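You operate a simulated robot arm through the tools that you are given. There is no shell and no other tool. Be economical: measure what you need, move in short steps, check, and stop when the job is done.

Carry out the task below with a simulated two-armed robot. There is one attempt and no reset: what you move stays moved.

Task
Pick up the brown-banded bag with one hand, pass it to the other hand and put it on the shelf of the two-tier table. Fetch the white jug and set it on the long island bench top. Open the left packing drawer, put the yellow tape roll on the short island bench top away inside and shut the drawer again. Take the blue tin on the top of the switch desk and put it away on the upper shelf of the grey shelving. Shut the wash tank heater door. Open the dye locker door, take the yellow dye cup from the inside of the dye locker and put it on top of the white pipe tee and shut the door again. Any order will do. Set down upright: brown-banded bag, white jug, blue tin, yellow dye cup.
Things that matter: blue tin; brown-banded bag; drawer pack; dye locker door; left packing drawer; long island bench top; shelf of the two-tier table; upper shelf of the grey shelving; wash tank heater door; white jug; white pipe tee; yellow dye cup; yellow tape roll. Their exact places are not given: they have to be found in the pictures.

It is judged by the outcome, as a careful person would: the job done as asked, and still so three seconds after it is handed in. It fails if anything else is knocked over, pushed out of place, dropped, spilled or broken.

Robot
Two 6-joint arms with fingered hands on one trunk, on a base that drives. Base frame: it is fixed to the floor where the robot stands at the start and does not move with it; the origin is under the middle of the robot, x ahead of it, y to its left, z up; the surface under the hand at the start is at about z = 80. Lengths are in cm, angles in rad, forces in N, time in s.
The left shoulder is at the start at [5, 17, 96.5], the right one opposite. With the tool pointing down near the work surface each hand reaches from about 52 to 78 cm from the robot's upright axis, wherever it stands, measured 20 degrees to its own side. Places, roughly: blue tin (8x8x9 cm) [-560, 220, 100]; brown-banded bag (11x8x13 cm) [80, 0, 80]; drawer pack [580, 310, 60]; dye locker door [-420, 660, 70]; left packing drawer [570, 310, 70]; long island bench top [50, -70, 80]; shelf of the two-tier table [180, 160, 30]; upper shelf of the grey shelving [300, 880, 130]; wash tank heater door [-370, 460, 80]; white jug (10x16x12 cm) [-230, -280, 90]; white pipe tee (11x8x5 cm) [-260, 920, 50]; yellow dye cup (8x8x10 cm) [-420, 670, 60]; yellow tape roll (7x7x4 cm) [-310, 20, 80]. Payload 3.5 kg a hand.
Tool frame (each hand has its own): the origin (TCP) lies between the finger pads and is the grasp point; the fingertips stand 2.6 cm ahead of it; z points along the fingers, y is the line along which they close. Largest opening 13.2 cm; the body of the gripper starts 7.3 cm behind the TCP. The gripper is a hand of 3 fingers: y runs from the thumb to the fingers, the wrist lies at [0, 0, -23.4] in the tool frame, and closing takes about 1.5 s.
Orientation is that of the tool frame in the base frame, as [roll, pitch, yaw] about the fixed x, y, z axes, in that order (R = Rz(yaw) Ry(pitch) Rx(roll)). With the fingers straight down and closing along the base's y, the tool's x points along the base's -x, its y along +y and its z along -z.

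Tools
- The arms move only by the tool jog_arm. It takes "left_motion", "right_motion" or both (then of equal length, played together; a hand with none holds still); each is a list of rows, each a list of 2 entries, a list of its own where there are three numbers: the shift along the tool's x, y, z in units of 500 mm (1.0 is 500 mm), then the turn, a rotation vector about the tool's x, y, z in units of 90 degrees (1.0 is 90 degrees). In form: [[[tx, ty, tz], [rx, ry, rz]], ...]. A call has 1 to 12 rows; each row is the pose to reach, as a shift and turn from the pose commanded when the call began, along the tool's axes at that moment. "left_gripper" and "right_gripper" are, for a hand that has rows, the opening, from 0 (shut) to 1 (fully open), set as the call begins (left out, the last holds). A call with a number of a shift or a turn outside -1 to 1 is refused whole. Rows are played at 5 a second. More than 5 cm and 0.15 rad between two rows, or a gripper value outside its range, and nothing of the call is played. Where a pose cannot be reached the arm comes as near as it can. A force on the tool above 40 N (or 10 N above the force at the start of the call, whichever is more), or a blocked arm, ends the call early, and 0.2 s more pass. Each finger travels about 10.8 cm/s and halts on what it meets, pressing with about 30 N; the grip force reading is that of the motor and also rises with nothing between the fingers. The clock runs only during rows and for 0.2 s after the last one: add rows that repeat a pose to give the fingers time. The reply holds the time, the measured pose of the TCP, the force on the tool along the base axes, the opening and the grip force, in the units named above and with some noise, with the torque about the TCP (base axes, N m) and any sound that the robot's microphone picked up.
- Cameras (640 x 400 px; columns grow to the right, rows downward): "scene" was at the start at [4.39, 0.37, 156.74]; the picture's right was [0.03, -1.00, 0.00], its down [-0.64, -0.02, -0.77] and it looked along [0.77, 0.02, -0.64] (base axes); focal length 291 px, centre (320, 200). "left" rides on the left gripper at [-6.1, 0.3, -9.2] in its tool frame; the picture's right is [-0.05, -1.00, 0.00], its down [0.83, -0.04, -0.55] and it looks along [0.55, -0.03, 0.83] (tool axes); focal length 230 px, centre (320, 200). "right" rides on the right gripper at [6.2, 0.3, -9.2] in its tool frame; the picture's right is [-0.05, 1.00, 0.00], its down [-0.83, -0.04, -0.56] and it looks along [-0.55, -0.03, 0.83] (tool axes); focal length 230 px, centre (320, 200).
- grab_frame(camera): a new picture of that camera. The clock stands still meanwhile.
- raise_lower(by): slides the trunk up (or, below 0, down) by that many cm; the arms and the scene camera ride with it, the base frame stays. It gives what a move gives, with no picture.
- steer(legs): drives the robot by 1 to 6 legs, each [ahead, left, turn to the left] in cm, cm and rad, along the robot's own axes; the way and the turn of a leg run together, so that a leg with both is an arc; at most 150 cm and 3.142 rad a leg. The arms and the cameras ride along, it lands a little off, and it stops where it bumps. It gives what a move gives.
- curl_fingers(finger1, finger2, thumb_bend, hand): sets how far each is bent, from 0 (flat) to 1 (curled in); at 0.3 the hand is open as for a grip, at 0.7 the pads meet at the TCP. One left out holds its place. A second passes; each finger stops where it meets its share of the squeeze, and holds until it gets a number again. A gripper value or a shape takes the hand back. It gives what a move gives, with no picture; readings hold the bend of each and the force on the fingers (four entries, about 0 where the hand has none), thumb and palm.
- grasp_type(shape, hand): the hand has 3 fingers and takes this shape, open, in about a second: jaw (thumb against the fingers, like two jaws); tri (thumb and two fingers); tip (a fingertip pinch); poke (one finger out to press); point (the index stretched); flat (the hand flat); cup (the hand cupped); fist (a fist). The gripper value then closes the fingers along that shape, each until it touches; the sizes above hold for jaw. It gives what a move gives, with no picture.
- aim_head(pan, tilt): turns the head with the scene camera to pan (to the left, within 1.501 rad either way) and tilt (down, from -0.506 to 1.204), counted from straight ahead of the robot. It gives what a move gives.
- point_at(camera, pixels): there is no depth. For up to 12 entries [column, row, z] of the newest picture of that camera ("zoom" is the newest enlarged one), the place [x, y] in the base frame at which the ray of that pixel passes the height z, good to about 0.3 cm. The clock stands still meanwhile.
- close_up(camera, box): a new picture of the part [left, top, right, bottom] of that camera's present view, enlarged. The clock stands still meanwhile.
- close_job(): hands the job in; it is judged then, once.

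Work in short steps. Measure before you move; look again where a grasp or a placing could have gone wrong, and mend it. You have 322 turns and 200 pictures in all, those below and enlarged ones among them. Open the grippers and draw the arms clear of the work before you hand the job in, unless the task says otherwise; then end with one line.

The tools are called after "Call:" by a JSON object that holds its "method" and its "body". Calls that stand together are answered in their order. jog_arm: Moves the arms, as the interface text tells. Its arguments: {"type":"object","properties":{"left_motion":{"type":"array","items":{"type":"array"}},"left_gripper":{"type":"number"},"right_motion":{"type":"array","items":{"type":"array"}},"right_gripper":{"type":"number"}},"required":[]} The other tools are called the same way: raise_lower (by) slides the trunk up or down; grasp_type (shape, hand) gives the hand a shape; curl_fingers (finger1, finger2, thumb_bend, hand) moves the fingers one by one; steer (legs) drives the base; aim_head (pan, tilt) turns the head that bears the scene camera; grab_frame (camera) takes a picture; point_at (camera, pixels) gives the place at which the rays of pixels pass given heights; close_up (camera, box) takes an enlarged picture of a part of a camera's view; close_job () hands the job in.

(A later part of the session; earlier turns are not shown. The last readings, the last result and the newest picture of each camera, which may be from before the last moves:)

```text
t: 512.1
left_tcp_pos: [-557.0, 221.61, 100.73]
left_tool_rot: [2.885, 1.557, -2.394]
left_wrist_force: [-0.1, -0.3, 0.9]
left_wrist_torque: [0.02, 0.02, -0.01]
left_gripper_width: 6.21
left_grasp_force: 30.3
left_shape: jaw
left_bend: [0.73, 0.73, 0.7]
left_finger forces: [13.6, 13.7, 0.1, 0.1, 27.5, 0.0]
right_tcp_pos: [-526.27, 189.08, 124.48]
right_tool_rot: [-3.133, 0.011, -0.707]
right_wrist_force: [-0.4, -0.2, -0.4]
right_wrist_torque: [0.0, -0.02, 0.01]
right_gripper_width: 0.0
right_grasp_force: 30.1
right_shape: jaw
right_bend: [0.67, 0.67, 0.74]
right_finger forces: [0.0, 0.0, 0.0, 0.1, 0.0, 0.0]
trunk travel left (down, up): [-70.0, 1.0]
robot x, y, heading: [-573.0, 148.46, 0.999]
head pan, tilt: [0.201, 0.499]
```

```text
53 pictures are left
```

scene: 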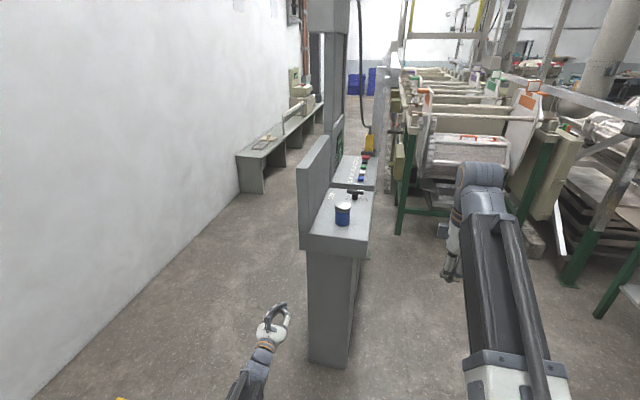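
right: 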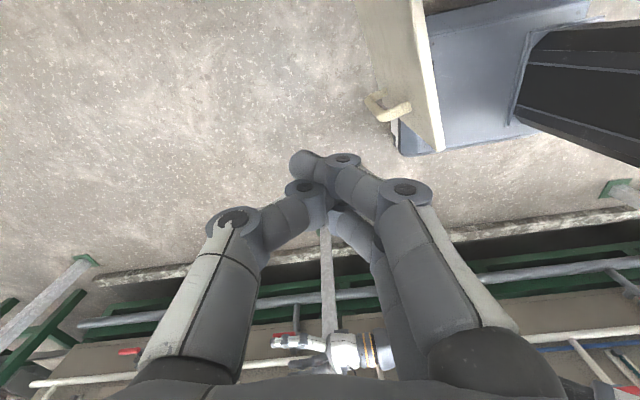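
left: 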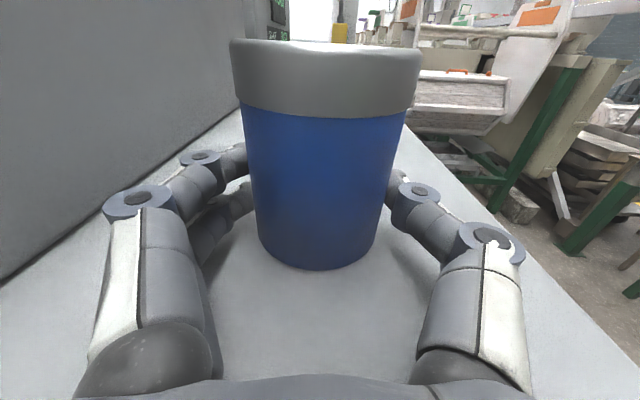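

The tin is held (6.2 cm, 27 N). I lift it 6 cm, back away, and shift east along the south side of the green table to look at the gap toward the short bench's north end.

Call:
{"method": "jog_arm", "body": {"left_motion": [[[-0.03, 0, 0], [0, 0, 0]], [[-0.08, 0, 0], [0, 0, 0]], [[-0.12, 0, 0], [0, 0, 0]], [[-0.12, 0, 0], [0, 0, 0]]]}}

Call:
{"method": "steer", "body": {"legs": [[-80, 0, 0], [0, -100, 0], [0, -70, 0]]}}

Call:
{"method": "aim_head", "body": {"pan": -0.4, "tilt": 0.5}}

Call:
{"method": "grab_frame", "body": {"camera": "scene"}}

```text
t: 513.1
left_tcp_pos: [-556.94, 221.52, 106.76]
left_tool_rot: [2.926, 1.555, -2.354]
left_wrist_force: [0.2, 0.2, -1.9]
left_wrist_torque: [0.0, 0.02, 0.0]
left_gripper_width: 6.18
left_grasp_force: 30.0
left_shape: jaw
left_bend: [0.73, 0.73, 0.7]
left_finger forces: [13.6, 13.8, 0.0, 0.0, 27.4, 0.0]
right_tcp_pos: [-526.32, 189.09, 124.42]
right_tool_rot: [-3.13, 0.011, -0.706]
right_wrist_force: [-0.1, -0.1, -0.4]
right_wrist_torque: [0.0, -0.02, 0.02]
right_gripper_width: 0.03
right_grasp_force: 30.2
right_shape: jaw
right_bend: [0.67, 0.67, 0.74]
right_finger forces: [0.1, 0.0, 0.0, 0.0, 0.1, 0.0]
trunk travel left (down, up): [-70.0, 1.0]
robot x, y, heading: [-573.09, 148.01, 1.002]
head pan, tilt: [0.201, 0.499]
```

```text
t: 525.5
left_tcp_pos: [-457.47, 64.73, 106.65]
left_tool_rot: [2.863, 1.556, -2.402]
left_wrist_force: [-0.3, -0.5, -2.2]
left_wrist_torque: [-0.04, 0.01, -0.02]
left_gripper_width: 6.14
left_grasp_force: 30.2
left_shape: jaw
left_bend: [0.73, 0.73, 0.7]
left_finger forces: [13.6, 13.7, 0.0, 0.1, 27.4, 0.0]
right_tcp_pos: [-426.48, 32.67, 124.4]
right_tool_rot: [-3.13, 0.011, -0.691]
right_wrist_force: [0.5, 0.6, -0.2]
right_wrist_torque: [-0.02, 0.04, 0.0]
right_gripper_width: 0.0
right_grasp_force: 30.1
right_shape: jaw
right_bend: [0.67, 0.67, 0.74]
right_finger forces: [0.0, 0.0, 0.0, 0.0, 0.0, 0.0]
trunk travel left (down, up): [-70.0, 1.0]
robot x, y, heading: [-472.28, -8.98, 1.013]
head pan, tilt: [0.201, 0.499]
```

```text
t: 526.5
left_tcp_pos: [-457.59, 64.71, 106.74]
left_tool_rot: [2.893, 1.555, -2.374]
left_wrist_force: [0.3, -0.2, -2.1]
left_wrist_torque: [-0.03, 0.01, -0.01]
left_gripper_width: 6.21
left_grasp_force: 30.0
left_shape: jaw
left_bend: [0.73, 0.73, 0.7]
left_finger forces: [13.6, 13.8, 0.0, 0.0, 27.3, 0.0]
right_tcp_pos: [-426.45, 32.56, 124.42]
right_tool_rot: [-3.131, 0.008, -0.694]
right_wrist_force: [-0.2, 0.3, 0.0]
right_wrist_torque: [-0.01, -0.02, -0.04]
right_gripper_width: 0.04
right_grasp_force: 29.3
right_shape: jaw
right_bend: [0.67, 0.67, 0.74]
right_finger forces: [0.1, 0.0, 0.1, 0.1, 0.0, 0.0]
trunk travel left (down, up): [-70.0, 1.0]
robot x, y, heading: [-472.47, -9.12, 1.007]
head pan, tilt: [-0.4, 0.499]
```

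```text
52 pictures are left
```

scene: 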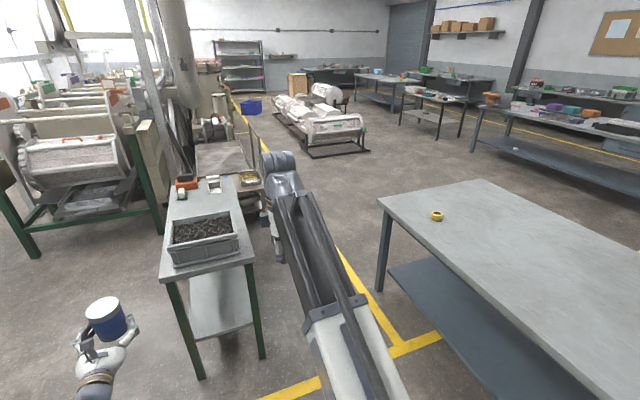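

The gap between the green table and the short bench is visible. I measure it and the tape.

Call:
{"method": "point_at", "body": {"camera": "scene", "pixels": [[263, 357, 0], [240, 210, 78], [255, 262, 78], [381, 291, 0], [379, 200, 80], [437, 220, 80], [430, 216, 82], [444, 216, 82], [482, 180, 80], [560, 400, 80]]}}

Call:
{"method": "close_up", "body": {"camera": "scene", "box": [400, 190, 480, 250]}}

```text
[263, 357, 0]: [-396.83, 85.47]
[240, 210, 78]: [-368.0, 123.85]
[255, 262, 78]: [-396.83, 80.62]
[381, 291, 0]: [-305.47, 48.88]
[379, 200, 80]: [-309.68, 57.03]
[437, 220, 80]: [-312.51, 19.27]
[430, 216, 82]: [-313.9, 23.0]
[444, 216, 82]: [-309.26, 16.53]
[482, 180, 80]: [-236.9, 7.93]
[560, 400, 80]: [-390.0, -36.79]
```

```text
6.67 times, centred on (440, 220) of scene
```

zoom: 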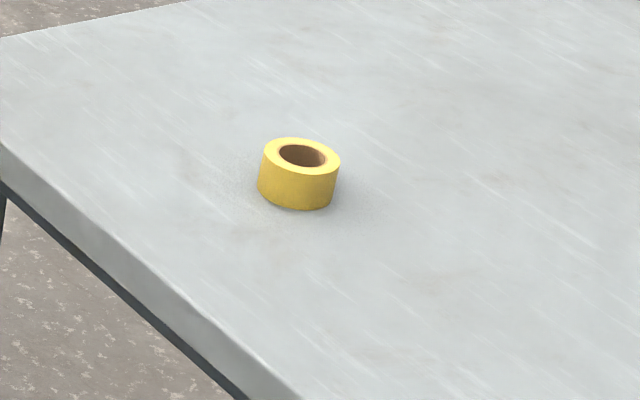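

The gap is 86 cm wide (u -377 to -291), and the tape is 18 cm in from the bench's west edge. I face east and strafe north into the gap so the tape comes before my right hand.

Call:
{"method": "steer", "body": {"legs": [[0, 0, -0.79], [0, 0, -0.785], [56, 0, 0], [0, 70, 0]]}}

Call:
{"method": "aim_head", "body": {"pan": 0.3, "tilt": 0.8}}

Call:
{"method": "grab_frame", "body": {"camera": "scene"}}

```text
t: 537.3
left_tcp_pos: [-314.22, 0.08, 106.69]
left_tool_rot: [2.924, 1.556, 2.333]
left_wrist_force: [0.9, -0.3, -2.5]
left_wrist_torque: [0.02, 0.04, -0.01]
left_gripper_width: 6.19
left_grasp_force: 29.5
left_shape: jaw
left_bend: [0.73, 0.73, 0.7]
left_finger forces: [13.6, 13.7, 0.1, 0.0, 27.2, 0.0]
right_tcp_pos: [-347.37, -29.63, 124.35]
right_tool_rot: [-3.132, 0.009, -2.304]
right_wrist_force: [-0.8, 0.2, 1.0]
right_wrist_torque: [0.0, -0.04, -0.02]
right_gripper_width: 0.01
right_grasp_force: 29.6
right_shape: jaw
right_bend: [0.67, 0.67, 0.74]
right_finger forces: [0.0, 0.0, 0.0, 0.0, 0.0, 0.0]
trunk travel left (down, up): [-70.0, 1.0]
robot x, y, heading: [-386.95, 17.7, -0.601]
head pan, tilt: [-0.4, 0.499]
```

```text
t: 538.4
left_tcp_pos: [-314.17, 0.0, 106.76]
left_tool_rot: [2.9, 1.556, 2.307]
left_wrist_force: [0.2, 1.5, -2.1]
left_wrist_torque: [0.04, 0.04, 0.0]
left_gripper_width: 6.18
left_grasp_force: 30.4
left_shape: jaw
left_bend: [0.73, 0.73, 0.7]
left_finger forces: [13.7, 13.8, 0.0, 0.0, 27.2, 0.1]
right_tcp_pos: [-347.49, -29.61, 124.44]
right_tool_rot: [-3.132, 0.007, -2.305]
right_wrist_force: [-0.3, -0.6, 0.3]
right_wrist_torque: [-0.01, 0.0, -0.01]
right_gripper_width: 0.0
right_grasp_force: 29.8
right_shape: jaw
right_bend: [0.67, 0.67, 0.74]
right_finger forces: [0.2, 0.0, 0.0, 0.1, 0.0, 0.1]
trunk travel left (down, up): [-70.0, 1.0]
robot x, y, heading: [-386.96, 17.87, -0.598]
head pan, tilt: [0.3, 0.799]
```

```text
50 pictures are left
```

scene: 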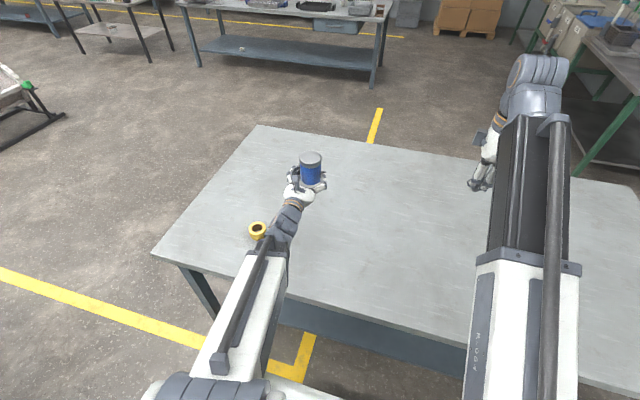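

The tape is at F≈61, L≈44. I strafe 60 further left so it lies before the right hand.

Call:
{"method": "steer", "body": {"legs": [[0, 0, 0.027], [0, 60, 0]]}}

Call:
{"method": "aim_head", "body": {"pan": -0.3, "tilt": 0.9}}

Call:
{"method": "grab_frame", "body": {"camera": "scene"}}

Call:
{"method": "grab_frame", "body": {"camera": "right"}}

```text
t: 542.1
left_tcp_pos: [-281.76, 52.52, 106.72]
left_tool_rot: [2.937, 1.557, 2.376]
left_wrist_force: [0.6, -0.5, -1.8]
left_wrist_torque: [0.0, 0.05, -0.02]
left_gripper_width: 6.2
left_grasp_force: 29.9
left_shape: jaw
left_bend: [0.73, 0.73, 0.7]
left_finger forces: [13.6, 13.6, 0.0, 0.1, 27.3, 0.1]
right_tcp_pos: [-313.82, 21.72, 124.36]
right_tool_rot: [-3.131, 0.008, -2.268]
right_wrist_force: [0.3, -0.2, -0.5]
right_wrist_torque: [-0.03, 0.04, 0.01]
right_gripper_width: 0.0
right_grasp_force: 30.3
right_shape: jaw
right_bend: [0.67, 0.67, 0.74]
right_finger forces: [0.0, 0.0, 0.0, 0.1, 0.1, 0.0]
trunk travel left (down, up): [-70.0, 1.0]
robot x, y, heading: [-355.12, 67.74, -0.567]
head pan, tilt: [0.3, 0.799]
```

```text
t: 543.1
left_tcp_pos: [-281.71, 52.58, 106.69]
left_tool_rot: [2.906, 1.559, 2.344]
left_wrist_force: [-0.6, -0.6, -3.4]
left_wrist_torque: [0.0, 0.05, 0.0]
left_gripper_width: 6.18
left_grasp_force: 29.5
left_shape: jaw
left_bend: [0.73, 0.73, 0.7]
left_finger forces: [13.6, 13.6, 0.0, 0.0, 27.3, 0.1]
right_tcp_pos: [-313.96, 21.69, 124.41]
right_tool_rot: [-3.131, 0.011, -2.269]
right_wrist_force: [1.2, -0.2, -0.2]
right_wrist_torque: [-0.02, 0.01, 0.01]
right_gripper_width: 0.0
right_grasp_force: 30.4
right_shape: jaw
right_bend: [0.67, 0.67, 0.74]
right_finger forces: [0.0, 0.0, 0.0, 0.1, 0.1, 0.0]
trunk travel left (down, up): [-70.0, 1.0]
robot x, y, heading: [-355.26, 67.46, -0.564]
head pan, tilt: [-0.3, 0.901]
```

```text
49 pictures are left
```

scene: 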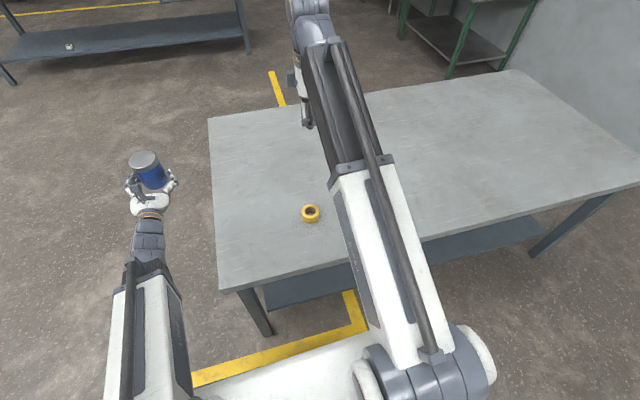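

```text
48 pictures are left
```

right: 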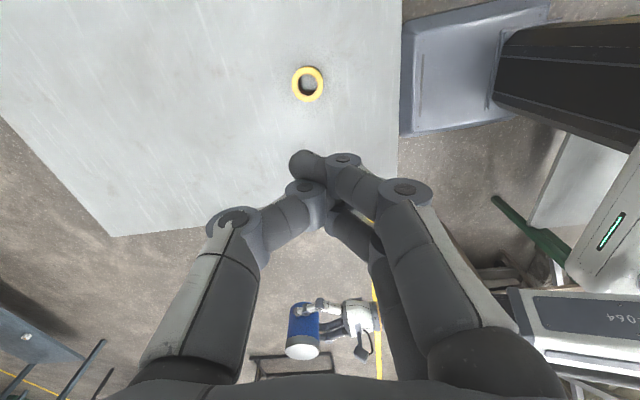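

The tape is nearly under the right hand. I measure it from both cameras.

Call:
{"method": "point_at", "body": {"camera": "right", "pixels": [[308, 84, 83], [293, 84, 84], [324, 84, 84], [308, 67, 84], [308, 102, 84]]}}

Call:
{"method": "point_at", "body": {"camera": "scene", "pixels": [[311, 213, 83], [302, 213, 82], [320, 213, 82]]}}

```text
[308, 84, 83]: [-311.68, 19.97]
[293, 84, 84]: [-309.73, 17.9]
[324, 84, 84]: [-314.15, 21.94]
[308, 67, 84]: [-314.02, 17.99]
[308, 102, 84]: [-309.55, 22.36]
```

```text
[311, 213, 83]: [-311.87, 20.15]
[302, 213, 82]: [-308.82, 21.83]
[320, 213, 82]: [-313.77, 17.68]
```

Tape centre at (-311.8, 20.0). I open the right hand, align and descend to z≈84.

Call:
{"method": "jog_arm", "body": {"right_motion": [[[0, -0.027, 0.05], [0, 0, 0]], [[-0.001, -0.053, 0.13], [0, 0, 0]], [[-0.001, -0.053, 0.22], [0, 0, 0]], [[-0.001, -0.053, 0.31], [0, 0, 0]], [[-0.001, -0.053, 0.4], [0, 0, 0]], [[-0.001, -0.053, 0.49], [0, 0, 0]], [[-0.001, -0.053, 0.58], [0, 0, 0]], [[-0.001, -0.053, 0.67], [0, 0, 0]], [[-0.001, -0.053, 0.74], [0, 0, 0]], [[-0.001, -0.053, 0.74], [0, 0, 0]]], "right_gripper": 0.9}}

Call:
{"method": "grab_frame", "body": {"camera": "right"}}

```text
t: 545.3
left_tcp_pos: [-281.68, 52.42, 106.67]
left_tool_rot: [2.906, 1.556, 2.346]
left_wrist_force: [0.0, -0.1, -2.0]
left_wrist_torque: [0.02, 0.05, 0.02]
left_gripper_width: 6.17
left_grasp_force: 30.0
left_shape: jaw
left_bend: [0.73, 0.73, 0.7]
left_finger forces: [13.6, 13.7, 0.0, 0.1, 27.3, 0.1]
right_tcp_pos: [-311.36, 19.98, 87.14]
right_tool_rot: [-3.13, 0.011, -2.27]
right_wrist_force: [-0.4, 0.7, -0.1]
right_wrist_torque: [-0.01, -0.02, 0.0]
right_gripper_width: 11.87
right_grasp_force: 0.1
right_shape: jaw
right_bend: [0.48, 0.48, 0.44]
right_finger forces: [0.0, 0.0, 0.0, 0.1, 0.0, 0.0]
trunk travel left (down, up): [-70.0, 1.0]
robot x, y, heading: [-355.13, 67.67, -0.564]
head pan, tilt: [-0.3, 0.901]
```

```text
47 pictures are left
```

right: 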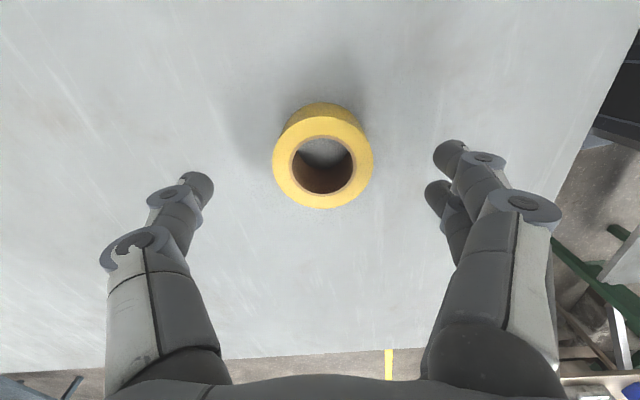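

Centred over the tape. I descend 4 cm more and close.

Call:
{"method": "jog_arm", "body": {"right_motion": [[[0, 0, 0.04], [0, 0, 0]], [[0, 0, 0.075], [0, 0, 0]], [[0, 0, 0.075], [0, 0, 0]]]}}

Call:
{"method": "jog_arm", "body": {"right_motion": [[[0, 0, 0], [0, 0, 0]], [[0, 0, 0], [0, 0, 0]], [[0, 0, 0], [0, 0, 0]], [[0, 0, 0], [0, 0, 0]], [[0, 0, 0], [0, 0, 0]], [[0, 0, 0], [0, 0, 0]]], "right_gripper": 0.4}}

```text
t: 546.1
left_tcp_pos: [-281.75, 52.49, 106.72]
left_tool_rot: [2.906, 1.558, 2.348]
left_wrist_force: [0.0, -0.6, -1.3]
left_wrist_torque: [-0.01, 0.03, 0.01]
left_gripper_width: 6.19
left_grasp_force: 29.8
left_shape: jaw
left_bend: [0.73, 0.73, 0.7]
left_finger forces: [13.6, 13.7, 0.0, 0.0, 27.3, 0.0]
right_tcp_pos: [-311.19, 19.85, 83.47]
right_tool_rot: [-3.131, 0.007, -2.268]
right_wrist_force: [-0.5, -0.6, -0.8]
right_wrist_torque: [0.0, 0.0, -0.02]
right_gripper_width: 11.87
right_grasp_force: 0.0
right_shape: jaw
right_bend: [0.48, 0.48, 0.44]
right_finger forces: [0.0, 0.0, 0.1, 0.1, 0.0, 0.1]
trunk travel left (down, up): [-70.0, 1.0]
robot x, y, heading: [-355.27, 67.84, -0.562]
head pan, tilt: [-0.3, 0.901]
```

```text
t: 547.5
left_tcp_pos: [-281.78, 52.5, 106.66]
left_tool_rot: [2.908, 1.557, 2.349]
left_wrist_force: [0.1, 0.3, -2.5]
left_wrist_torque: [0.01, 0.05, 0.0]
left_gripper_width: 6.18
left_grasp_force: 30.0
left_shape: jaw
left_bend: [0.73, 0.73, 0.7]
left_finger forces: [13.7, 13.7, 0.1, 0.1, 27.3, 0.0]
right_tcp_pos: [-311.4, 20.01, 83.52]
right_tool_rot: [-3.13, 0.009, -2.272]
right_wrist_force: [0.0, 0.4, 0.1]
right_wrist_torque: [0.02, -0.03, -0.01]
right_gripper_width: 5.29
right_grasp_force: 29.9
right_shape: jaw
right_bend: [0.73, 0.73, 0.7]
right_finger forces: [13.5, 13.8, 0.1, 0.0, 27.2, 0.0]
trunk travel left (down, up): [-70.0, 1.0]
robot x, y, heading: [-355.35, 67.99, -0.559]
head pan, tilt: [-0.3, 0.901]
```

Tape gripped (27 N). I tighten slightly, lift 35 cm, and check.

Call:
{"method": "jog_arm", "body": {"right_motion": [[[0, 0, 0], [0, 0, 0]], [[0, 0, 0], [0, 0, 0]], [[0, 0, -0.09], [0, 0, 0]], [[0, 0, -0.18], [0, 0, 0]], [[0, 0, -0.27], [0, 0, 0]], [[0, 0, -0.36], [0, 0, 0]], [[0, 0, -0.45], [0, 0, 0]], [[0, 0, -0.54], [0, 0, 0]], [[0, 0, -0.63], [0, 0, 0]], [[0, 0, -0.7], [0, 0, 0]]], "right_gripper": 0.3}}

Call:
{"method": "grab_frame", "body": {"camera": "right"}}

```text
t: 549.7
left_tcp_pos: [-281.68, 52.48, 106.68]
left_tool_rot: [2.907, 1.556, 2.349]
left_wrist_force: [-0.5, 0.3, -2.7]
left_wrist_torque: [0.01, 0.03, 0.01]
left_gripper_width: 6.19
left_grasp_force: 29.7
left_shape: jaw
left_bend: [0.73, 0.73, 0.7]
left_finger forces: [13.7, 13.7, 0.0, 0.0, 27.3, 0.0]
right_tcp_pos: [-311.62, 19.9, 118.47]
right_tool_rot: [-3.132, 0.011, -2.271]
right_wrist_force: [-0.1, 0.2, -0.3]
right_wrist_torque: [-0.06, 0.0, 0.02]
right_gripper_width: 5.27
right_grasp_force: 29.8
right_shape: jaw
right_bend: [0.73, 0.73, 0.7]
right_finger forces: [13.9, 14.3, 0.0, 0.0, 27.3, 0.0]
trunk travel left (down, up): [-70.0, 1.0]
robot x, y, heading: [-355.18, 67.82, -0.569]
head pan, tilt: [-0.3, 0.901]
```

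```text
46 pictures are left
```

right: 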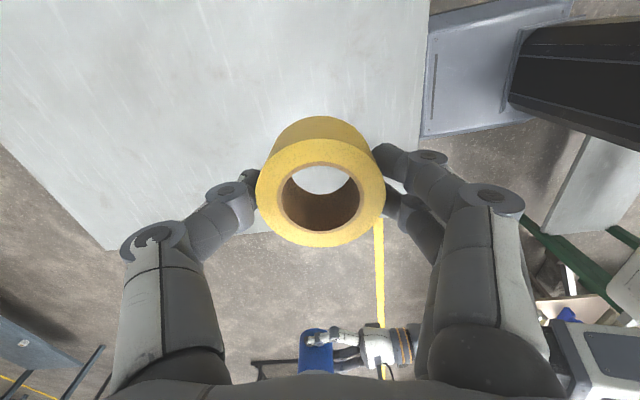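

Both objects are held. I leave the gap northward, drive east to the central aisle, and turn north toward the grey shelving.

Call:
{"method": "steer", "body": {"legs": [[0, 105, 0], [140, 0, 0], [130, 0, 0], [0, 0, 0.785], [0, 0, 0.785], [140, 0, 0]]}}

Call:
{"method": "aim_head", "body": {"pan": 0.1, "tilt": 0.3}}

Call:
{"method": "grab_frame", "body": {"camera": "scene"}}

```text
t: 554.0
left_tcp_pos: [-236.98, 125.18, 106.69]
left_tool_rot: [2.926, 1.555, 2.457]
left_wrist_force: [-0.2, 0.0, -2.0]
left_wrist_torque: [0.04, 0.05, 0.05]
left_gripper_width: 6.19
left_grasp_force: 29.8
left_shape: jaw
left_bend: [0.73, 0.73, 0.7]
left_finger forces: [14.1, 14.2, 0.0, 0.1, 28.4, 0.0]
right_tcp_pos: [-264.11, 90.18, 118.33]
right_tool_rot: [-3.13, 0.01, -2.18]
right_wrist_force: [0.0, -0.7, -0.2]
right_wrist_torque: [-0.01, 0.0, 0.01]
right_gripper_width: 5.29
right_grasp_force: 29.8
right_shape: jaw
right_bend: [0.73, 0.73, 0.7]
right_finger forces: [14.0, 14.1, 0.1, 0.1, 27.3, 0.0]
trunk travel left (down, up): [-70.0, 1.0]
robot x, y, heading: [-312.03, 133.69, -0.476]
head pan, tilt: [-0.3, 0.901]
stopped in leg 1: the robot was blocked; the commanded pose is now the measured one
```

```text
t: 555.0
left_tcp_pos: [-236.97, 125.3, 106.66]
left_tool_rot: [2.92, 1.558, 2.451]
left_wrist_force: [0.5, 0.5, -1.7]
left_wrist_torque: [0.01, 0.03, 0.0]
left_gripper_width: 6.15
left_grasp_force: 29.9
left_shape: jaw
left_bend: [0.73, 0.73, 0.7]
left_finger forces: [14.2, 14.2, 0.0, 0.1, 28.4, 0.0]
right_tcp_pos: [-264.19, 90.18, 118.43]
right_tool_rot: [-3.13, 0.01, -2.181]
right_wrist_force: [0.0, -0.5, -0.6]
right_wrist_torque: [0.02, 0.0, -0.01]
right_gripper_width: 5.29
right_grasp_force: 29.9
right_shape: jaw
right_bend: [0.73, 0.73, 0.7]
right_finger forces: [14.0, 14.2, 0.1, 0.0, 27.3, 0.0]
trunk travel left (down, up): [-70.0, 1.0]
robot x, y, heading: [-311.78, 133.73, -0.474]
head pan, tilt: [0.099, 0.3]
```

```text
45 pictures are left
```

scene: 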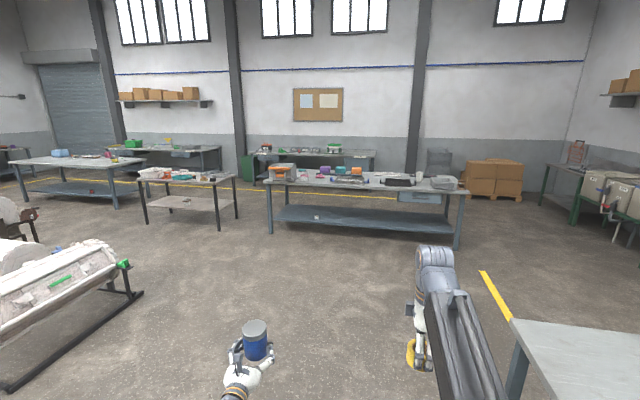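

Something at my left rear (the small table) stopped the strafe; I pull ahead east first, then turn north.

Call:
{"method": "steer", "body": {"legs": [[130, 0, 0], [130, 0, 0], [0, 0, 0.74], [0, 0, 0.74], [140, 0, 0]]}}

Call:
{"method": "aim_head", "body": {"pan": 0.1, "tilt": 0.3}}

Call:
{"method": "grab_frame", "body": {"camera": "scene"}}

```text
t: 578.2
left_tcp_pos: [14.37, 199.48, 106.76]
left_tool_rot: [2.917, 1.556, -2.381]
left_wrist_force: [-0.1, 0.4, -1.4]
left_wrist_torque: [-0.03, -0.02, -0.04]
left_gripper_width: 6.15
left_grasp_force: 30.0
left_shape: jaw
left_bend: [0.73, 0.73, 0.7]
left_finger forces: [13.7, 13.9, 0.0, 0.0, 27.6, 0.1]
right_tcp_pos: [46.26, 168.58, 118.58]
right_tool_rot: [-3.132, 0.008, -0.724]
right_wrist_force: [-0.6, -0.2, -0.7]
right_wrist_torque: [0.01, -0.02, 0.03]
right_gripper_width: 5.22
right_grasp_force: 29.7
right_shape: jaw
right_bend: [0.73, 0.73, 0.7]
right_finger forces: [13.7, 13.8, 0.1, 0.0, 27.0, 0.0]
trunk travel left (down, up): [-70.0, 1.0]
robot x, y, heading: [-3.03, 126.28, 0.977]
head pan, tilt: [0.099, 0.3]
```

```text
t: 578.8
left_tcp_pos: [14.41, 199.46, 106.65]
left_tool_rot: [2.926, 1.557, -2.372]
left_wrist_force: [-0.3, -1.2, -1.5]
left_wrist_torque: [-0.06, 0.01, 0.0]
left_gripper_width: 6.17
left_grasp_force: 29.9
left_shape: jaw
left_bend: [0.73, 0.73, 0.7]
left_finger forces: [13.8, 13.9, 0.1, 0.1, 27.7, 0.1]
right_tcp_pos: [46.19, 168.54, 118.4]
right_tool_rot: [-3.131, 0.009, -0.726]
right_wrist_force: [-0.5, 1.0, -0.3]
right_wrist_torque: [-0.01, -0.01, 0.01]
right_gripper_width: 5.24
right_grasp_force: 30.0
right_shape: jaw
right_bend: [0.73, 0.73, 0.7]
right_finger forces: [13.6, 13.8, 0.0, 0.0, 27.0, 0.1]
trunk travel left (down, up): [-70.0, 1.0]
robot x, y, heading: [-3.08, 126.39, 0.984]
head pan, tilt: [0.099, 0.3]
```

```text
44 pictures are left
```

scene: 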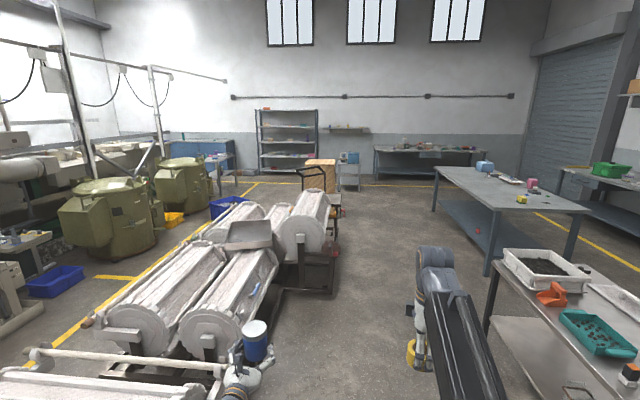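

I measure the roller machines' right side and the trolley to choose a safe lane.

Call:
{"method": "point_at", "body": {"camera": "scene", "pixels": [[275, 330, 0], [335, 292, 0], [338, 215, 0], [310, 225, 0], [487, 275, 0], [434, 208, 0], [305, 198, 0], [355, 190, 0], [262, 173, 0], [316, 172, 0], [373, 180, 0], [215, 385, 30]]}}

Call:
{"method": "close_up", "body": {"camera": "scene", "box": [230, 95, 400, 215]}}

```text
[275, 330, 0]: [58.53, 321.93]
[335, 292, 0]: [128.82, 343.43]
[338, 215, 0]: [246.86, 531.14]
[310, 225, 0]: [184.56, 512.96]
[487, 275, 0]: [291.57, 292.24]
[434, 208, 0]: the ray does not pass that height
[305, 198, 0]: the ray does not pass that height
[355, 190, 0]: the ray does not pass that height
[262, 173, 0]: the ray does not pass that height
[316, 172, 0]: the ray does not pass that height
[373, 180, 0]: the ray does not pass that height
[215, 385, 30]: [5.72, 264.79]
```

```text
3.33 times, centred on (315, 155) of scene
```

zoom: 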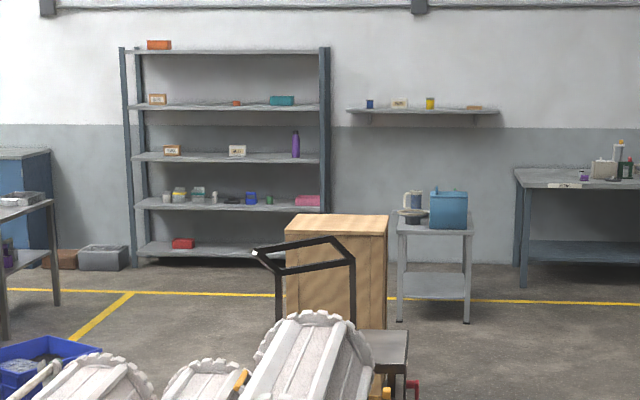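

The lane between rollers (u≈-77) and two-tier table (u≈33) is 110 wide. I shift right 50 and drive 430 north, then look.

Call:
{"method": "steer", "body": {"legs": [[0, -50, 0.015], [145, 0, 0], [145, 0, 0], [140, 0, 0]]}}

Call:
{"method": "aim_head", "body": {"pan": 0.5, "tilt": 0.3}}

Call:
{"method": "grab_frame", "body": {"camera": "scene"}}

```text
t: 601.9
left_tcp_pos: [295.64, 529.06, 106.69]
left_tool_rot: [2.924, 1.558, -2.397]
left_wrist_force: [-0.4, 0.3, -2.1]
left_wrist_torque: [-0.02, 0.02, 0.03]
left_gripper_width: 6.14
left_grasp_force: 29.7
left_shape: jaw
left_bend: [0.73, 0.73, 0.7]
left_finger forces: [13.7, 13.8, 0.0, 0.0, 27.6, 0.0]
right_tcp_pos: [326.62, 497.39, 118.49]
right_tool_rot: [-3.13, 0.008, -0.751]
right_wrist_force: [-0.2, -0.1, -0.2]
right_wrist_torque: [0.0, 0.04, -0.03]
right_gripper_width: 5.22
right_grasp_force: 29.7
right_shape: jaw
right_bend: [0.73, 0.73, 0.7]
right_finger forces: [13.8, 13.9, 0.1, 0.1, 27.0, 0.0]
trunk travel left (down, up): [-70.0, 1.0]
robot x, y, heading: [276.62, 456.37, 0.956]
head pan, tilt: [0.099, 0.3]
```

```text
t: 602.7
left_tcp_pos: [295.57, 529.02, 106.69]
left_tool_rot: [2.924, 1.555, -2.397]
left_wrist_force: [-0.2, -0.6, -1.4]
left_wrist_torque: [0.0, -0.02, 0.01]
left_gripper_width: 6.16
left_grasp_force: 30.3
left_shape: jaw
left_bend: [0.73, 0.73, 0.7]
left_finger forces: [13.7, 13.8, 0.1, 0.0, 27.6, 0.0]
right_tcp_pos: [326.61, 497.3, 118.5]
right_tool_rot: [-3.132, 0.009, -0.75]
right_wrist_force: [0.1, 0.3, -0.8]
right_wrist_torque: [0.01, 0.02, -0.02]
right_gripper_width: 5.24
right_grasp_force: 30.4
right_shape: jaw
right_bend: [0.73, 0.73, 0.7]
right_finger forces: [13.7, 14.0, 0.1, 0.0, 27.1, 0.1]
trunk travel left (down, up): [-70.0, 1.0]
robot x, y, heading: [276.92, 456.38, 0.959]
head pan, tilt: [0.499, 0.3]
```

```text
42 pictures are left
```

scene: 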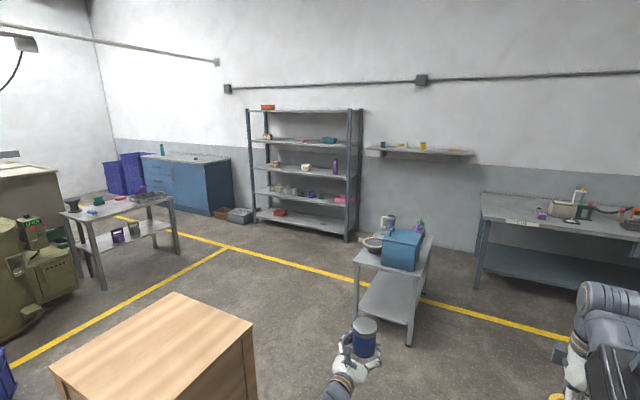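

I measure the shelving feet, its upper shelf front edge, the stand and the wooden cabinet.

Call:
{"method": "point_at", "body": {"camera": "scene", "pixels": [[254, 222, 0], [347, 241, 0], [252, 140, 125], [348, 148, 125], [252, 140, 120], [348, 148, 120], [356, 318, 0], [410, 346, 0], [252, 325, 75], [172, 293, 75], [180, 255, 0], [230, 220, 20]]}}

Call:
{"method": "close_up", "body": {"camera": "scene", "box": [230, 90, 380, 250]}}

```text
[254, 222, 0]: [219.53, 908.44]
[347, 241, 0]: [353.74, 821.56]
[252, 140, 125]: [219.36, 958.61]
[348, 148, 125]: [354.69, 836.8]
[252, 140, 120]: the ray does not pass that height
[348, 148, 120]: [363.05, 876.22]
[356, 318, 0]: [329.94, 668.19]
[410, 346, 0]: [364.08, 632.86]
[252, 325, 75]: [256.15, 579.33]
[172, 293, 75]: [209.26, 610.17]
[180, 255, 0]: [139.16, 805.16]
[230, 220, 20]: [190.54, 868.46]
```

```text
2.50 times, centred on (305, 170) of scene
```

zoom: 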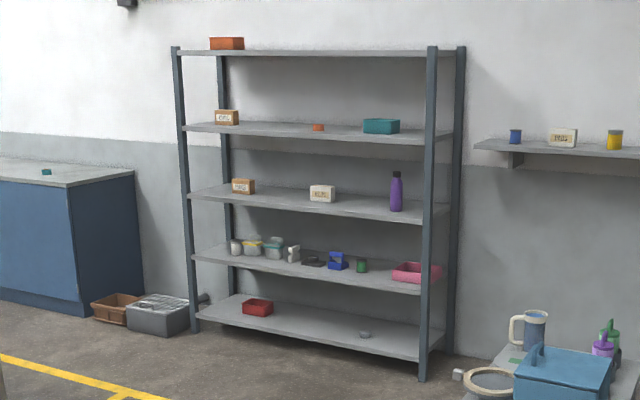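

Upper shelf (second from top) is at z≈128 with its front edge at v≈881; a free stretch lies around u≈-245. I raise the tin 31 cm and drive between the cabinet and the stand toward it.

Call:
{"method": "jog_arm", "body": {"left_motion": [[[-0.09, 0, 0], [0, 0, 0]], [[-0.18, 0, 0], [0, 0, 0]], [[-0.27, 0, 0], [0, 0, 0]], [[-0.36, 0, 0], [0, 0, 0]], [[-0.45, 0, 0], [0, 0, 0]], [[-0.54, 0, 0], [0, 0, 0]], [[-0.62, 0, 0], [0, 0, 0]], [[-0.62, 0, 0], [0, 0, 0]]]}}

Call:
{"method": "steer", "body": {"legs": [[0, 0, 0.042], [138, 0, 0], [0, 110, 0], [0, 92, 0]]}}

Call:
{"method": "aim_head", "body": {"pan": 0.1, "tilt": 0.2}}

Call:
{"method": "grab_frame", "body": {"camera": "scene"}}

```text
t: 604.5
left_tcp_pos: [295.77, 529.32, 137.75]
left_tool_rot: [2.945, 1.557, -2.378]
left_wrist_force: [-0.8, 0.5, -2.4]
left_wrist_torque: [-0.03, 0.06, -0.02]
left_gripper_width: 6.16
left_grasp_force: 29.7
left_shape: jaw
left_bend: [0.73, 0.73, 0.7]
left_finger forces: [13.7, 13.8, 0.1, 0.0, 27.5, 0.1]
right_tcp_pos: [326.7, 497.42, 118.42]
right_tool_rot: [-3.131, 0.009, -0.751]
right_wrist_force: [-0.2, -0.2, -0.3]
right_wrist_torque: [-0.04, -0.01, -0.01]
right_gripper_width: 5.24
right_grasp_force: 29.8
right_shape: jaw
right_bend: [0.73, 0.73, 0.7]
right_finger forces: [13.7, 13.9, 0.0, 0.0, 27.0, 0.0]
trunk travel left (down, up): [-70.0, 1.0]
robot x, y, heading: [276.45, 455.82, 0.957]
head pan, tilt: [0.499, 0.3]
```

```text
t: 621.6
left_tcp_pos: [188.47, 753.54, 137.55]
left_tool_rot: [2.946, 1.557, -2.297]
left_wrist_force: [0.6, 0.2, -2.1]
left_wrist_torque: [-0.01, -0.01, -0.06]
left_gripper_width: 6.16
left_grasp_force: 30.0
left_shape: jaw
left_bend: [0.73, 0.73, 0.7]
left_finger forces: [13.7, 13.8, 0.0, 0.1, 27.5, 0.0]
right_tcp_pos: [221.7, 724.12, 118.57]
right_tool_rot: [-3.131, 0.009, -0.673]
right_wrist_force: [-0.3, -0.2, 0.0]
right_wrist_torque: [0.0, -0.03, 0.02]
right_gripper_width: 5.2
right_grasp_force: 30.1
right_shape: jaw
right_bend: [0.73, 0.73, 0.7]
right_finger forces: [13.6, 14.0, 0.0, 0.0, 27.1, 0.0]
trunk travel left (down, up): [-70.0, 1.0]
robot x, y, heading: [175.04, 679.41, 1.039]
head pan, tilt: [0.499, 0.3]
```

```text
t: 622.5
left_tcp_pos: [188.41, 753.46, 137.63]
left_tool_rot: [2.924, 1.556, -2.317]
left_wrist_force: [0.3, -0.7, -2.6]
left_wrist_torque: [-0.02, -0.03, 0.04]
left_gripper_width: 6.16
left_grasp_force: 30.1
left_shape: jaw
left_bend: [0.73, 0.73, 0.7]
left_finger forces: [13.7, 13.8, 0.0, 0.1, 27.6, 0.0]
right_tcp_pos: [221.66, 724.03, 118.54]
right_tool_rot: [-3.132, 0.008, -0.671]
right_wrist_force: [-0.3, 0.2, -1.1]
right_wrist_torque: [-0.03, 0.0, 0.04]
right_gripper_width: 5.24
right_grasp_force: 30.0
right_shape: jaw
right_bend: [0.73, 0.73, 0.7]
right_finger forces: [13.7, 13.9, 0.1, 0.0, 26.9, 0.0]
trunk travel left (down, up): [-70.0, 1.0]
robot x, y, heading: [175.29, 679.01, 1.04]
head pan, tilt: [0.099, 0.201]
```

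```text
40 pictures are left
```

scene: 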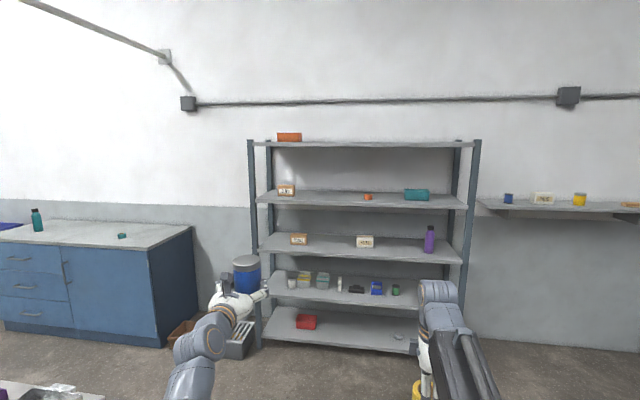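

The free gap on the upper shelf is between the small box (287) and the orange item (368). I compute its position.

Call:
{"method": "point_at", "body": {"camera": "scene", "pixels": [[328, 203, 127], [328, 203, 129], [297, 196, 129], [362, 199, 129], [258, 203, 128], [467, 209, 128], [256, 347, 0], [470, 300, 30]]}}

Call:
{"method": "close_up", "body": {"camera": "scene", "box": [240, 130, 490, 280]}}

```text
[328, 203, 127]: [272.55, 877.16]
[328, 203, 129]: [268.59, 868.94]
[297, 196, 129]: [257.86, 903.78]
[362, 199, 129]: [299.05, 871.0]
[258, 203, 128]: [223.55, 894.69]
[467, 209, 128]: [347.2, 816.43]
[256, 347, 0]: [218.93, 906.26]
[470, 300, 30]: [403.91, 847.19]
```

```text
2.56 times, centred on (365, 205) of scene
```

zoom: 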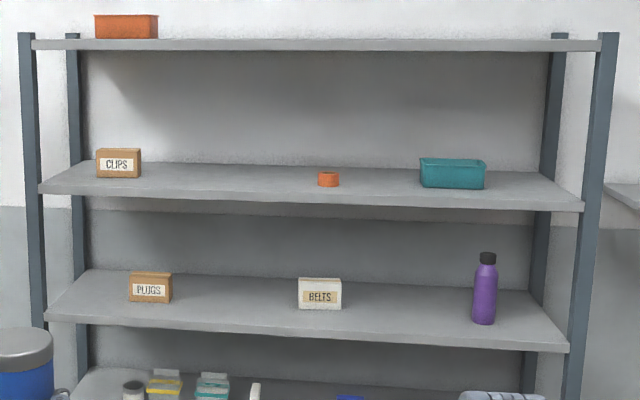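

Gap centre is at u≈-246, matching my hand after a small turn. I turn -0.04, extend the left arm 15 cm (to keep the right hand off the shelf), and drive 95 ahead, then look.

Call:
{"method": "jog_arm", "body": {"left_motion": [[[0, 0, 0.08], [0, 0, 0]], [[0, 0, 0.16], [0, 0, 0]], [[0, 0, 0.24], [0, 0, 0]], [[0, 0, 0.3], [0, 0, 0]], [[0, 0, 0.3], [0, 0, 0]]]}}

Call:
{"method": "steer", "body": {"legs": [[0, 0, -0.038], [100, 0, 0]]}}

Call:
{"method": "grab_frame", "body": {"camera": "left"}}

Call:
{"method": "grab_frame", "body": {"camera": "scene"}}

```text
t: 623.7
left_tcp_pos: [196.14, 766.26, 137.39]
left_tool_rot: [2.923, 1.559, -2.321]
left_wrist_force: [0.3, 0.2, -1.5]
left_wrist_torque: [-0.05, 0.01, 0.0]
left_gripper_width: 6.14
left_grasp_force: 30.1
left_shape: jaw
left_bend: [0.73, 0.73, 0.7]
left_finger forces: [13.9, 13.7, 0.0, 0.0, 27.4, 0.0]
right_tcp_pos: [221.65, 724.09, 118.5]
right_tool_rot: [-3.131, 0.009, -0.673]
right_wrist_force: [0.2, 0.6, -0.6]
right_wrist_torque: [-0.07, 0.0, -0.01]
right_gripper_width: 5.24
right_grasp_force: 30.3
right_shape: jaw
right_bend: [0.73, 0.73, 0.7]
right_finger forces: [13.7, 13.9, 0.0, 0.0, 27.0, 0.0]
trunk travel left (down, up): [-70.0, 1.0]
robot x, y, heading: [175.27, 678.92, 1.039]
head pan, tilt: [0.099, 0.201]
```

```text
t: 629.2
left_tcp_pos: [257.07, 847.05, 137.5]
left_tool_rot: [2.929, 1.557, -2.386]
left_wrist_force: [-0.9, -1.0, -2.1]
left_wrist_torque: [-0.02, 0.02, -0.03]
left_gripper_width: 6.14
left_grasp_force: 30.0
left_shape: jaw
left_bend: [0.73, 0.73, 0.7]
left_finger forces: [13.7, 13.7, 0.0, 0.0, 27.6, 0.0]
right_tcp_pos: [279.63, 803.18, 118.46]
right_tool_rot: [-3.131, 0.008, -0.741]
right_wrist_force: [0.2, -0.6, 0.1]
right_wrist_torque: [0.0, 0.02, 0.02]
right_gripper_width: 5.21
right_grasp_force: 30.7
right_shape: jaw
right_bend: [0.73, 0.73, 0.7]
right_finger forces: [13.7, 13.9, 0.0, 0.0, 27.0, 0.0]
trunk travel left (down, up): [-70.0, 1.0]
robot x, y, heading: [230.04, 761.75, 0.964]
head pan, tilt: [0.099, 0.201]
```

```text
38 pictures are left
```

left: 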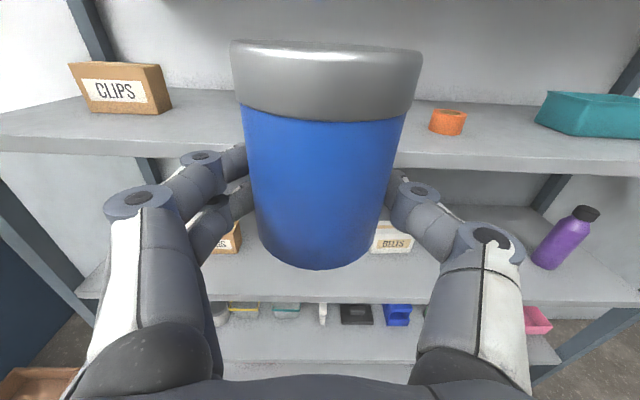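

```text
37 pictures are left
```

scene: 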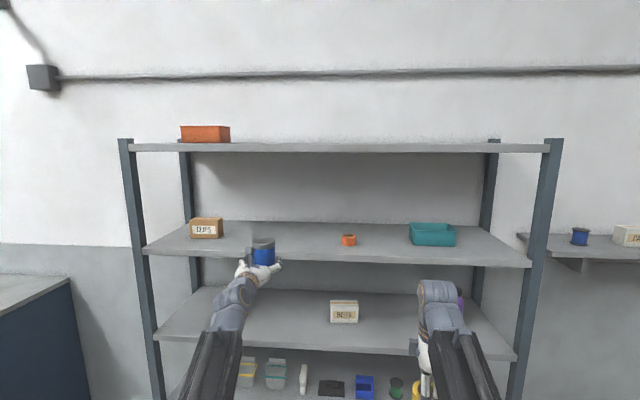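

The tin is lined up with the free stretch between CLIPS and the orange item. I straighten slightly and drive in 41 cm.

Call:
{"method": "steer", "body": {"legs": [[0, 0, 0.03], [40, 0, 0]]}}

Call:
{"method": "grab_frame", "body": {"camera": "left"}}

```text
t: 632.1
left_tcp_pos: [275.75, 882.2, 137.49]
left_tool_rot: [2.933, 1.558, -2.342]
left_wrist_force: [0.0, 0.0, -2.2]
left_wrist_torque: [-0.03, 0.01, -0.03]
left_gripper_width: 6.15
left_grasp_force: 30.1
left_shape: jaw
left_bend: [0.73, 0.73, 0.7]
left_finger forces: [13.8, 13.6, 0.0, 0.0, 27.6, 0.1]
right_tcp_pos: [299.83, 839.22, 118.49]
right_tool_rot: [-3.131, 0.01, -0.703]
right_wrist_force: [0.2, 0.3, 1.0]
right_wrist_torque: [0.01, 0.01, -0.02]
right_gripper_width: 5.23
right_grasp_force: 29.8
right_shape: jaw
right_bend: [0.73, 0.73, 0.7]
right_finger forces: [13.7, 13.9, 0.0, 0.0, 27.0, 0.1]
trunk travel left (down, up): [-70.0, 1.0]
robot x, y, heading: [251.82, 795.61, 1.007]
head pan, tilt: [0.099, 0.201]
```

```text
36 pictures are left
```

left: 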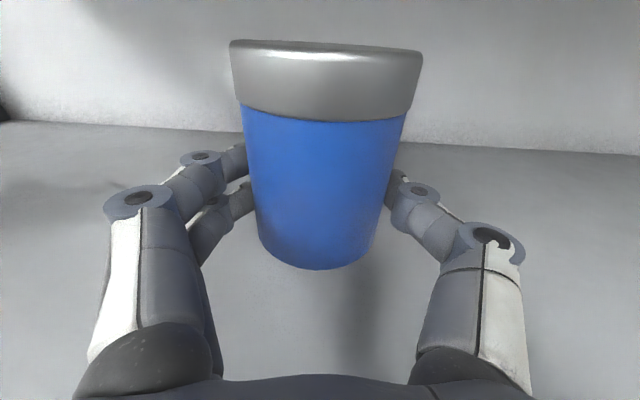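

The tin is over the shelf. I move 3 cm deeper and lower in small steps.

Call:
{"method": "jog_arm", "body": {"left_motion": [[[0, 0, 0.03], [0, 0, 0]], [[0, 0, 0.06], [0, 0, 0]], [[0.02, 0, 0.06], [0, 0, 0]], [[0.04, 0, 0.06], [0, 0, 0]], [[0.05, 0, 0.06], [0, 0, 0]], [[0.05, 0, 0.06], [0, 0, 0]]]}}

Call:
{"method": "jog_arm", "body": {"left_motion": [[[0.008, 0, 0], [0, 0, 0]], [[0.016, 0, 0], [0, 0, 0]], [[0.022, 0, 0], [0, 0, 0]], [[0.022, 0, 0], [0, 0, 0]]]}}

```text
t: 633.5
left_tcp_pos: [277.23, 884.72, 134.92]
left_tool_rot: [2.922, 1.557, -2.352]
left_wrist_force: [-0.3, 0.9, -2.6]
left_wrist_torque: [-0.01, 0.03, -0.01]
left_gripper_width: 6.15
left_grasp_force: 30.2
left_shape: jaw
left_bend: [0.73, 0.73, 0.7]
left_finger forces: [13.8, 13.7, 0.1, 0.0, 27.5, 0.0]
right_tcp_pos: [299.81, 839.04, 118.53]
right_tool_rot: [-3.13, 0.009, -0.703]
right_wrist_force: [-0.6, 0.0, 0.5]
right_wrist_torque: [0.01, 0.02, 0.0]
right_gripper_width: 5.24
right_grasp_force: 29.4
right_shape: jaw
right_bend: [0.73, 0.73, 0.7]
right_finger forces: [13.6, 13.9, 0.0, 0.0, 27.0, 0.0]
trunk travel left (down, up): [-70.0, 1.0]
robot x, y, heading: [251.99, 795.44, 1.003]
head pan, tilt: [0.099, 0.201]
```

```text
t: 634.5
left_tcp_pos: [277.21, 884.63, 133.83]
left_tool_rot: [2.933, 1.556, -2.341]
left_wrist_force: [-0.5, 0.1, -2.9]
left_wrist_torque: [-0.03, -0.02, 0.01]
left_gripper_width: 6.15
left_grasp_force: 29.7
left_shape: jaw
left_bend: [0.73, 0.73, 0.7]
left_finger forces: [13.7, 13.7, 0.0, 0.0, 27.6, 0.1]
right_tcp_pos: [299.8, 838.98, 118.48]
right_tool_rot: [-3.131, 0.009, -0.704]
right_wrist_force: [0.2, 0.3, -1.0]
right_wrist_torque: [0.0, 0.0, -0.02]
right_gripper_width: 5.22
right_grasp_force: 30.3
right_shape: jaw
right_bend: [0.73, 0.73, 0.7]
right_finger forces: [13.6, 13.8, 0.1, 0.0, 27.0, 0.0]
trunk travel left (down, up): [-70.0, 1.0]
robot x, y, heading: [251.84, 795.77, 1.006]
head pan, tilt: [0.099, 0.201]
```

Call:
{"method": "jog_arm", "body": {"left_motion": [[[0.006, 0, 0], [0, 0, 0]], [[0.012, 0, 0], [0, 0, 0]], [[0.018, 0, 0], [0, 0, 0]], [[0.018, 0, 0], [0, 0, 0]]]}}

Call:
{"method": "jog_arm", "body": {"left_motion": [[[0.006, 0, 0], [0, 0, 0]], [[0.012, 0, 0], [0, 0, 0]], [[0.012, 0, 0], [0, 0, 0]]]}}

```text
t: 635.5
left_tcp_pos: [277.23, 884.61, 133.03]
left_tool_rot: [2.928, 1.557, -2.347]
left_wrist_force: [-0.5, -0.1, -1.7]
left_wrist_torque: [-0.02, 0.02, 0.01]
left_gripper_width: 6.16
left_grasp_force: 29.9
left_shape: jaw
left_bend: [0.73, 0.73, 0.7]
left_finger forces: [13.8, 13.7, 0.0, 0.0, 27.6, 0.1]
right_tcp_pos: [299.88, 839.06, 118.58]
right_tool_rot: [-3.131, 0.009, -0.703]
right_wrist_force: [0.8, 0.2, -0.2]
right_wrist_torque: [0.01, -0.03, 0.0]
right_gripper_width: 5.25
right_grasp_force: 30.3
right_shape: jaw
right_bend: [0.73, 0.73, 0.7]
right_finger forces: [13.7, 13.9, 0.0, 0.0, 27.0, 0.1]
trunk travel left (down, up): [-70.0, 1.0]
robot x, y, heading: [251.75, 795.6, 1.004]
head pan, tilt: [0.099, 0.201]
```

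```text
t: 636.3
left_tcp_pos: [277.28, 884.51, 132.78]
left_tool_rot: [2.687, 1.563, -2.584]
left_wrist_force: [6.1, 13.5, 30.5]
left_wrist_torque: [-3.42, 2.21, -0.28]
left_gripper_width: 6.17
left_grasp_force: 30.0
left_shape: jaw
left_bend: [0.73, 0.73, 0.7]
left_finger forces: [13.8, 13.8, 0.0, 0.0, 27.5, 0.1]
right_tcp_pos: [299.76, 838.93, 118.54]
right_tool_rot: [-3.129, 0.009, -0.703]
right_wrist_force: [1.3, -0.1, -0.2]
right_wrist_torque: [-0.01, 0.01, -0.02]
right_gripper_width: 5.23
right_grasp_force: 30.3
right_shape: jaw
right_bend: [0.73, 0.73, 0.7]
right_finger forces: [13.7, 13.9, 0.0, 0.0, 26.9, 0.0]
trunk travel left (down, up): [-70.0, 1.0]
robot x, y, heading: [251.79, 795.79, 1.006]
head pan, tilt: [0.099, 0.201]
```

The torque shows the wrist is touching the shelf's front edge, not the tin. I lift 1 cm, draw back 4 cm so only the slim palm is over the edge, and lower again.

Call:
{"method": "jog_arm", "body": {"left_motion": [[[-0.02, 0, 0], [0, 0, 0]], [[-0.02, 0, -0.04], [0, 0, 0]], [[-0.02, 0, -0.08], [0, 0, 0]], [[-0.005, 0, -0.08], [0, 0, 0]], [[0.003, 0, -0.08], [0, 0, 0]], [[0.003, 0, -0.08], [0, 0, 0]]]}}

Call:
{"method": "jog_arm", "body": {"left_motion": [[[0.005, 0, 0], [0, 0, 0]], [[0.01, 0, 0], [0, 0, 0]], [[0.01, 0, 0], [0, 0, 0]]]}}

```text
t: 637.7
left_tcp_pos: [275.08, 881.13, 132.63]
left_tool_rot: [2.709, 1.563, -2.566]
left_wrist_force: [1.5, 7.3, 21.8]
left_wrist_torque: [0.27, -0.13, 0.01]
left_gripper_width: 6.17
left_grasp_force: 30.1
left_shape: jaw
left_bend: [0.73, 0.73, 0.7]
left_finger forces: [15.3, 14.8, 0.0, 0.0, 27.7, 0.4]
right_tcp_pos: [299.78, 839.09, 118.54]
right_tool_rot: [-3.13, 0.01, -0.704]
right_wrist_force: [0.0, -0.1, 0.2]
right_wrist_torque: [-0.02, 0.02, -0.01]
right_gripper_width: 5.22
right_grasp_force: 29.6
right_shape: jaw
right_bend: [0.73, 0.73, 0.7]
right_finger forces: [13.6, 14.0, 0.1, 0.0, 27.0, 0.0]
trunk travel left (down, up): [-70.0, 1.0]
robot x, y, heading: [251.99, 795.67, 1.004]
head pan, tilt: [0.099, 0.201]
```

```text
t: 638.3
left_tcp_pos: [274.94, 881.06, 132.57]
left_tool_rot: [1.061, 1.567, 2.071]
left_wrist_force: [-0.7, 0.2, 11.1]
left_wrist_torque: [-0.06, 0.02, 0.01]
left_gripper_width: 6.16
left_grasp_force: 30.2
left_shape: jaw
left_bend: [0.73, 0.73, 0.7]
left_finger forces: [14.6, 14.7, 0.1, 0.0, 30.0, 1.7]
right_tcp_pos: [299.83, 838.92, 118.51]
right_tool_rot: [-3.129, 0.011, -0.704]
right_wrist_force: [0.0, 0.5, 0.2]
right_wrist_torque: [0.01, 0.0, 0.01]
right_gripper_width: 5.22
right_grasp_force: 30.0
right_shape: jaw
right_bend: [0.73, 0.73, 0.7]
right_finger forces: [13.7, 13.9, 0.0, 0.0, 27.0, 0.0]
trunk travel left (down, up): [-70.0, 1.0]
robot x, y, heading: [251.57, 795.6, 1.006]
head pan, tilt: [0.099, 0.201]
stopped in row 3 (left hand): the force on the tool passed its limit at 42 N (the readings are from after the stop); the commanded pose is now the measured one
```

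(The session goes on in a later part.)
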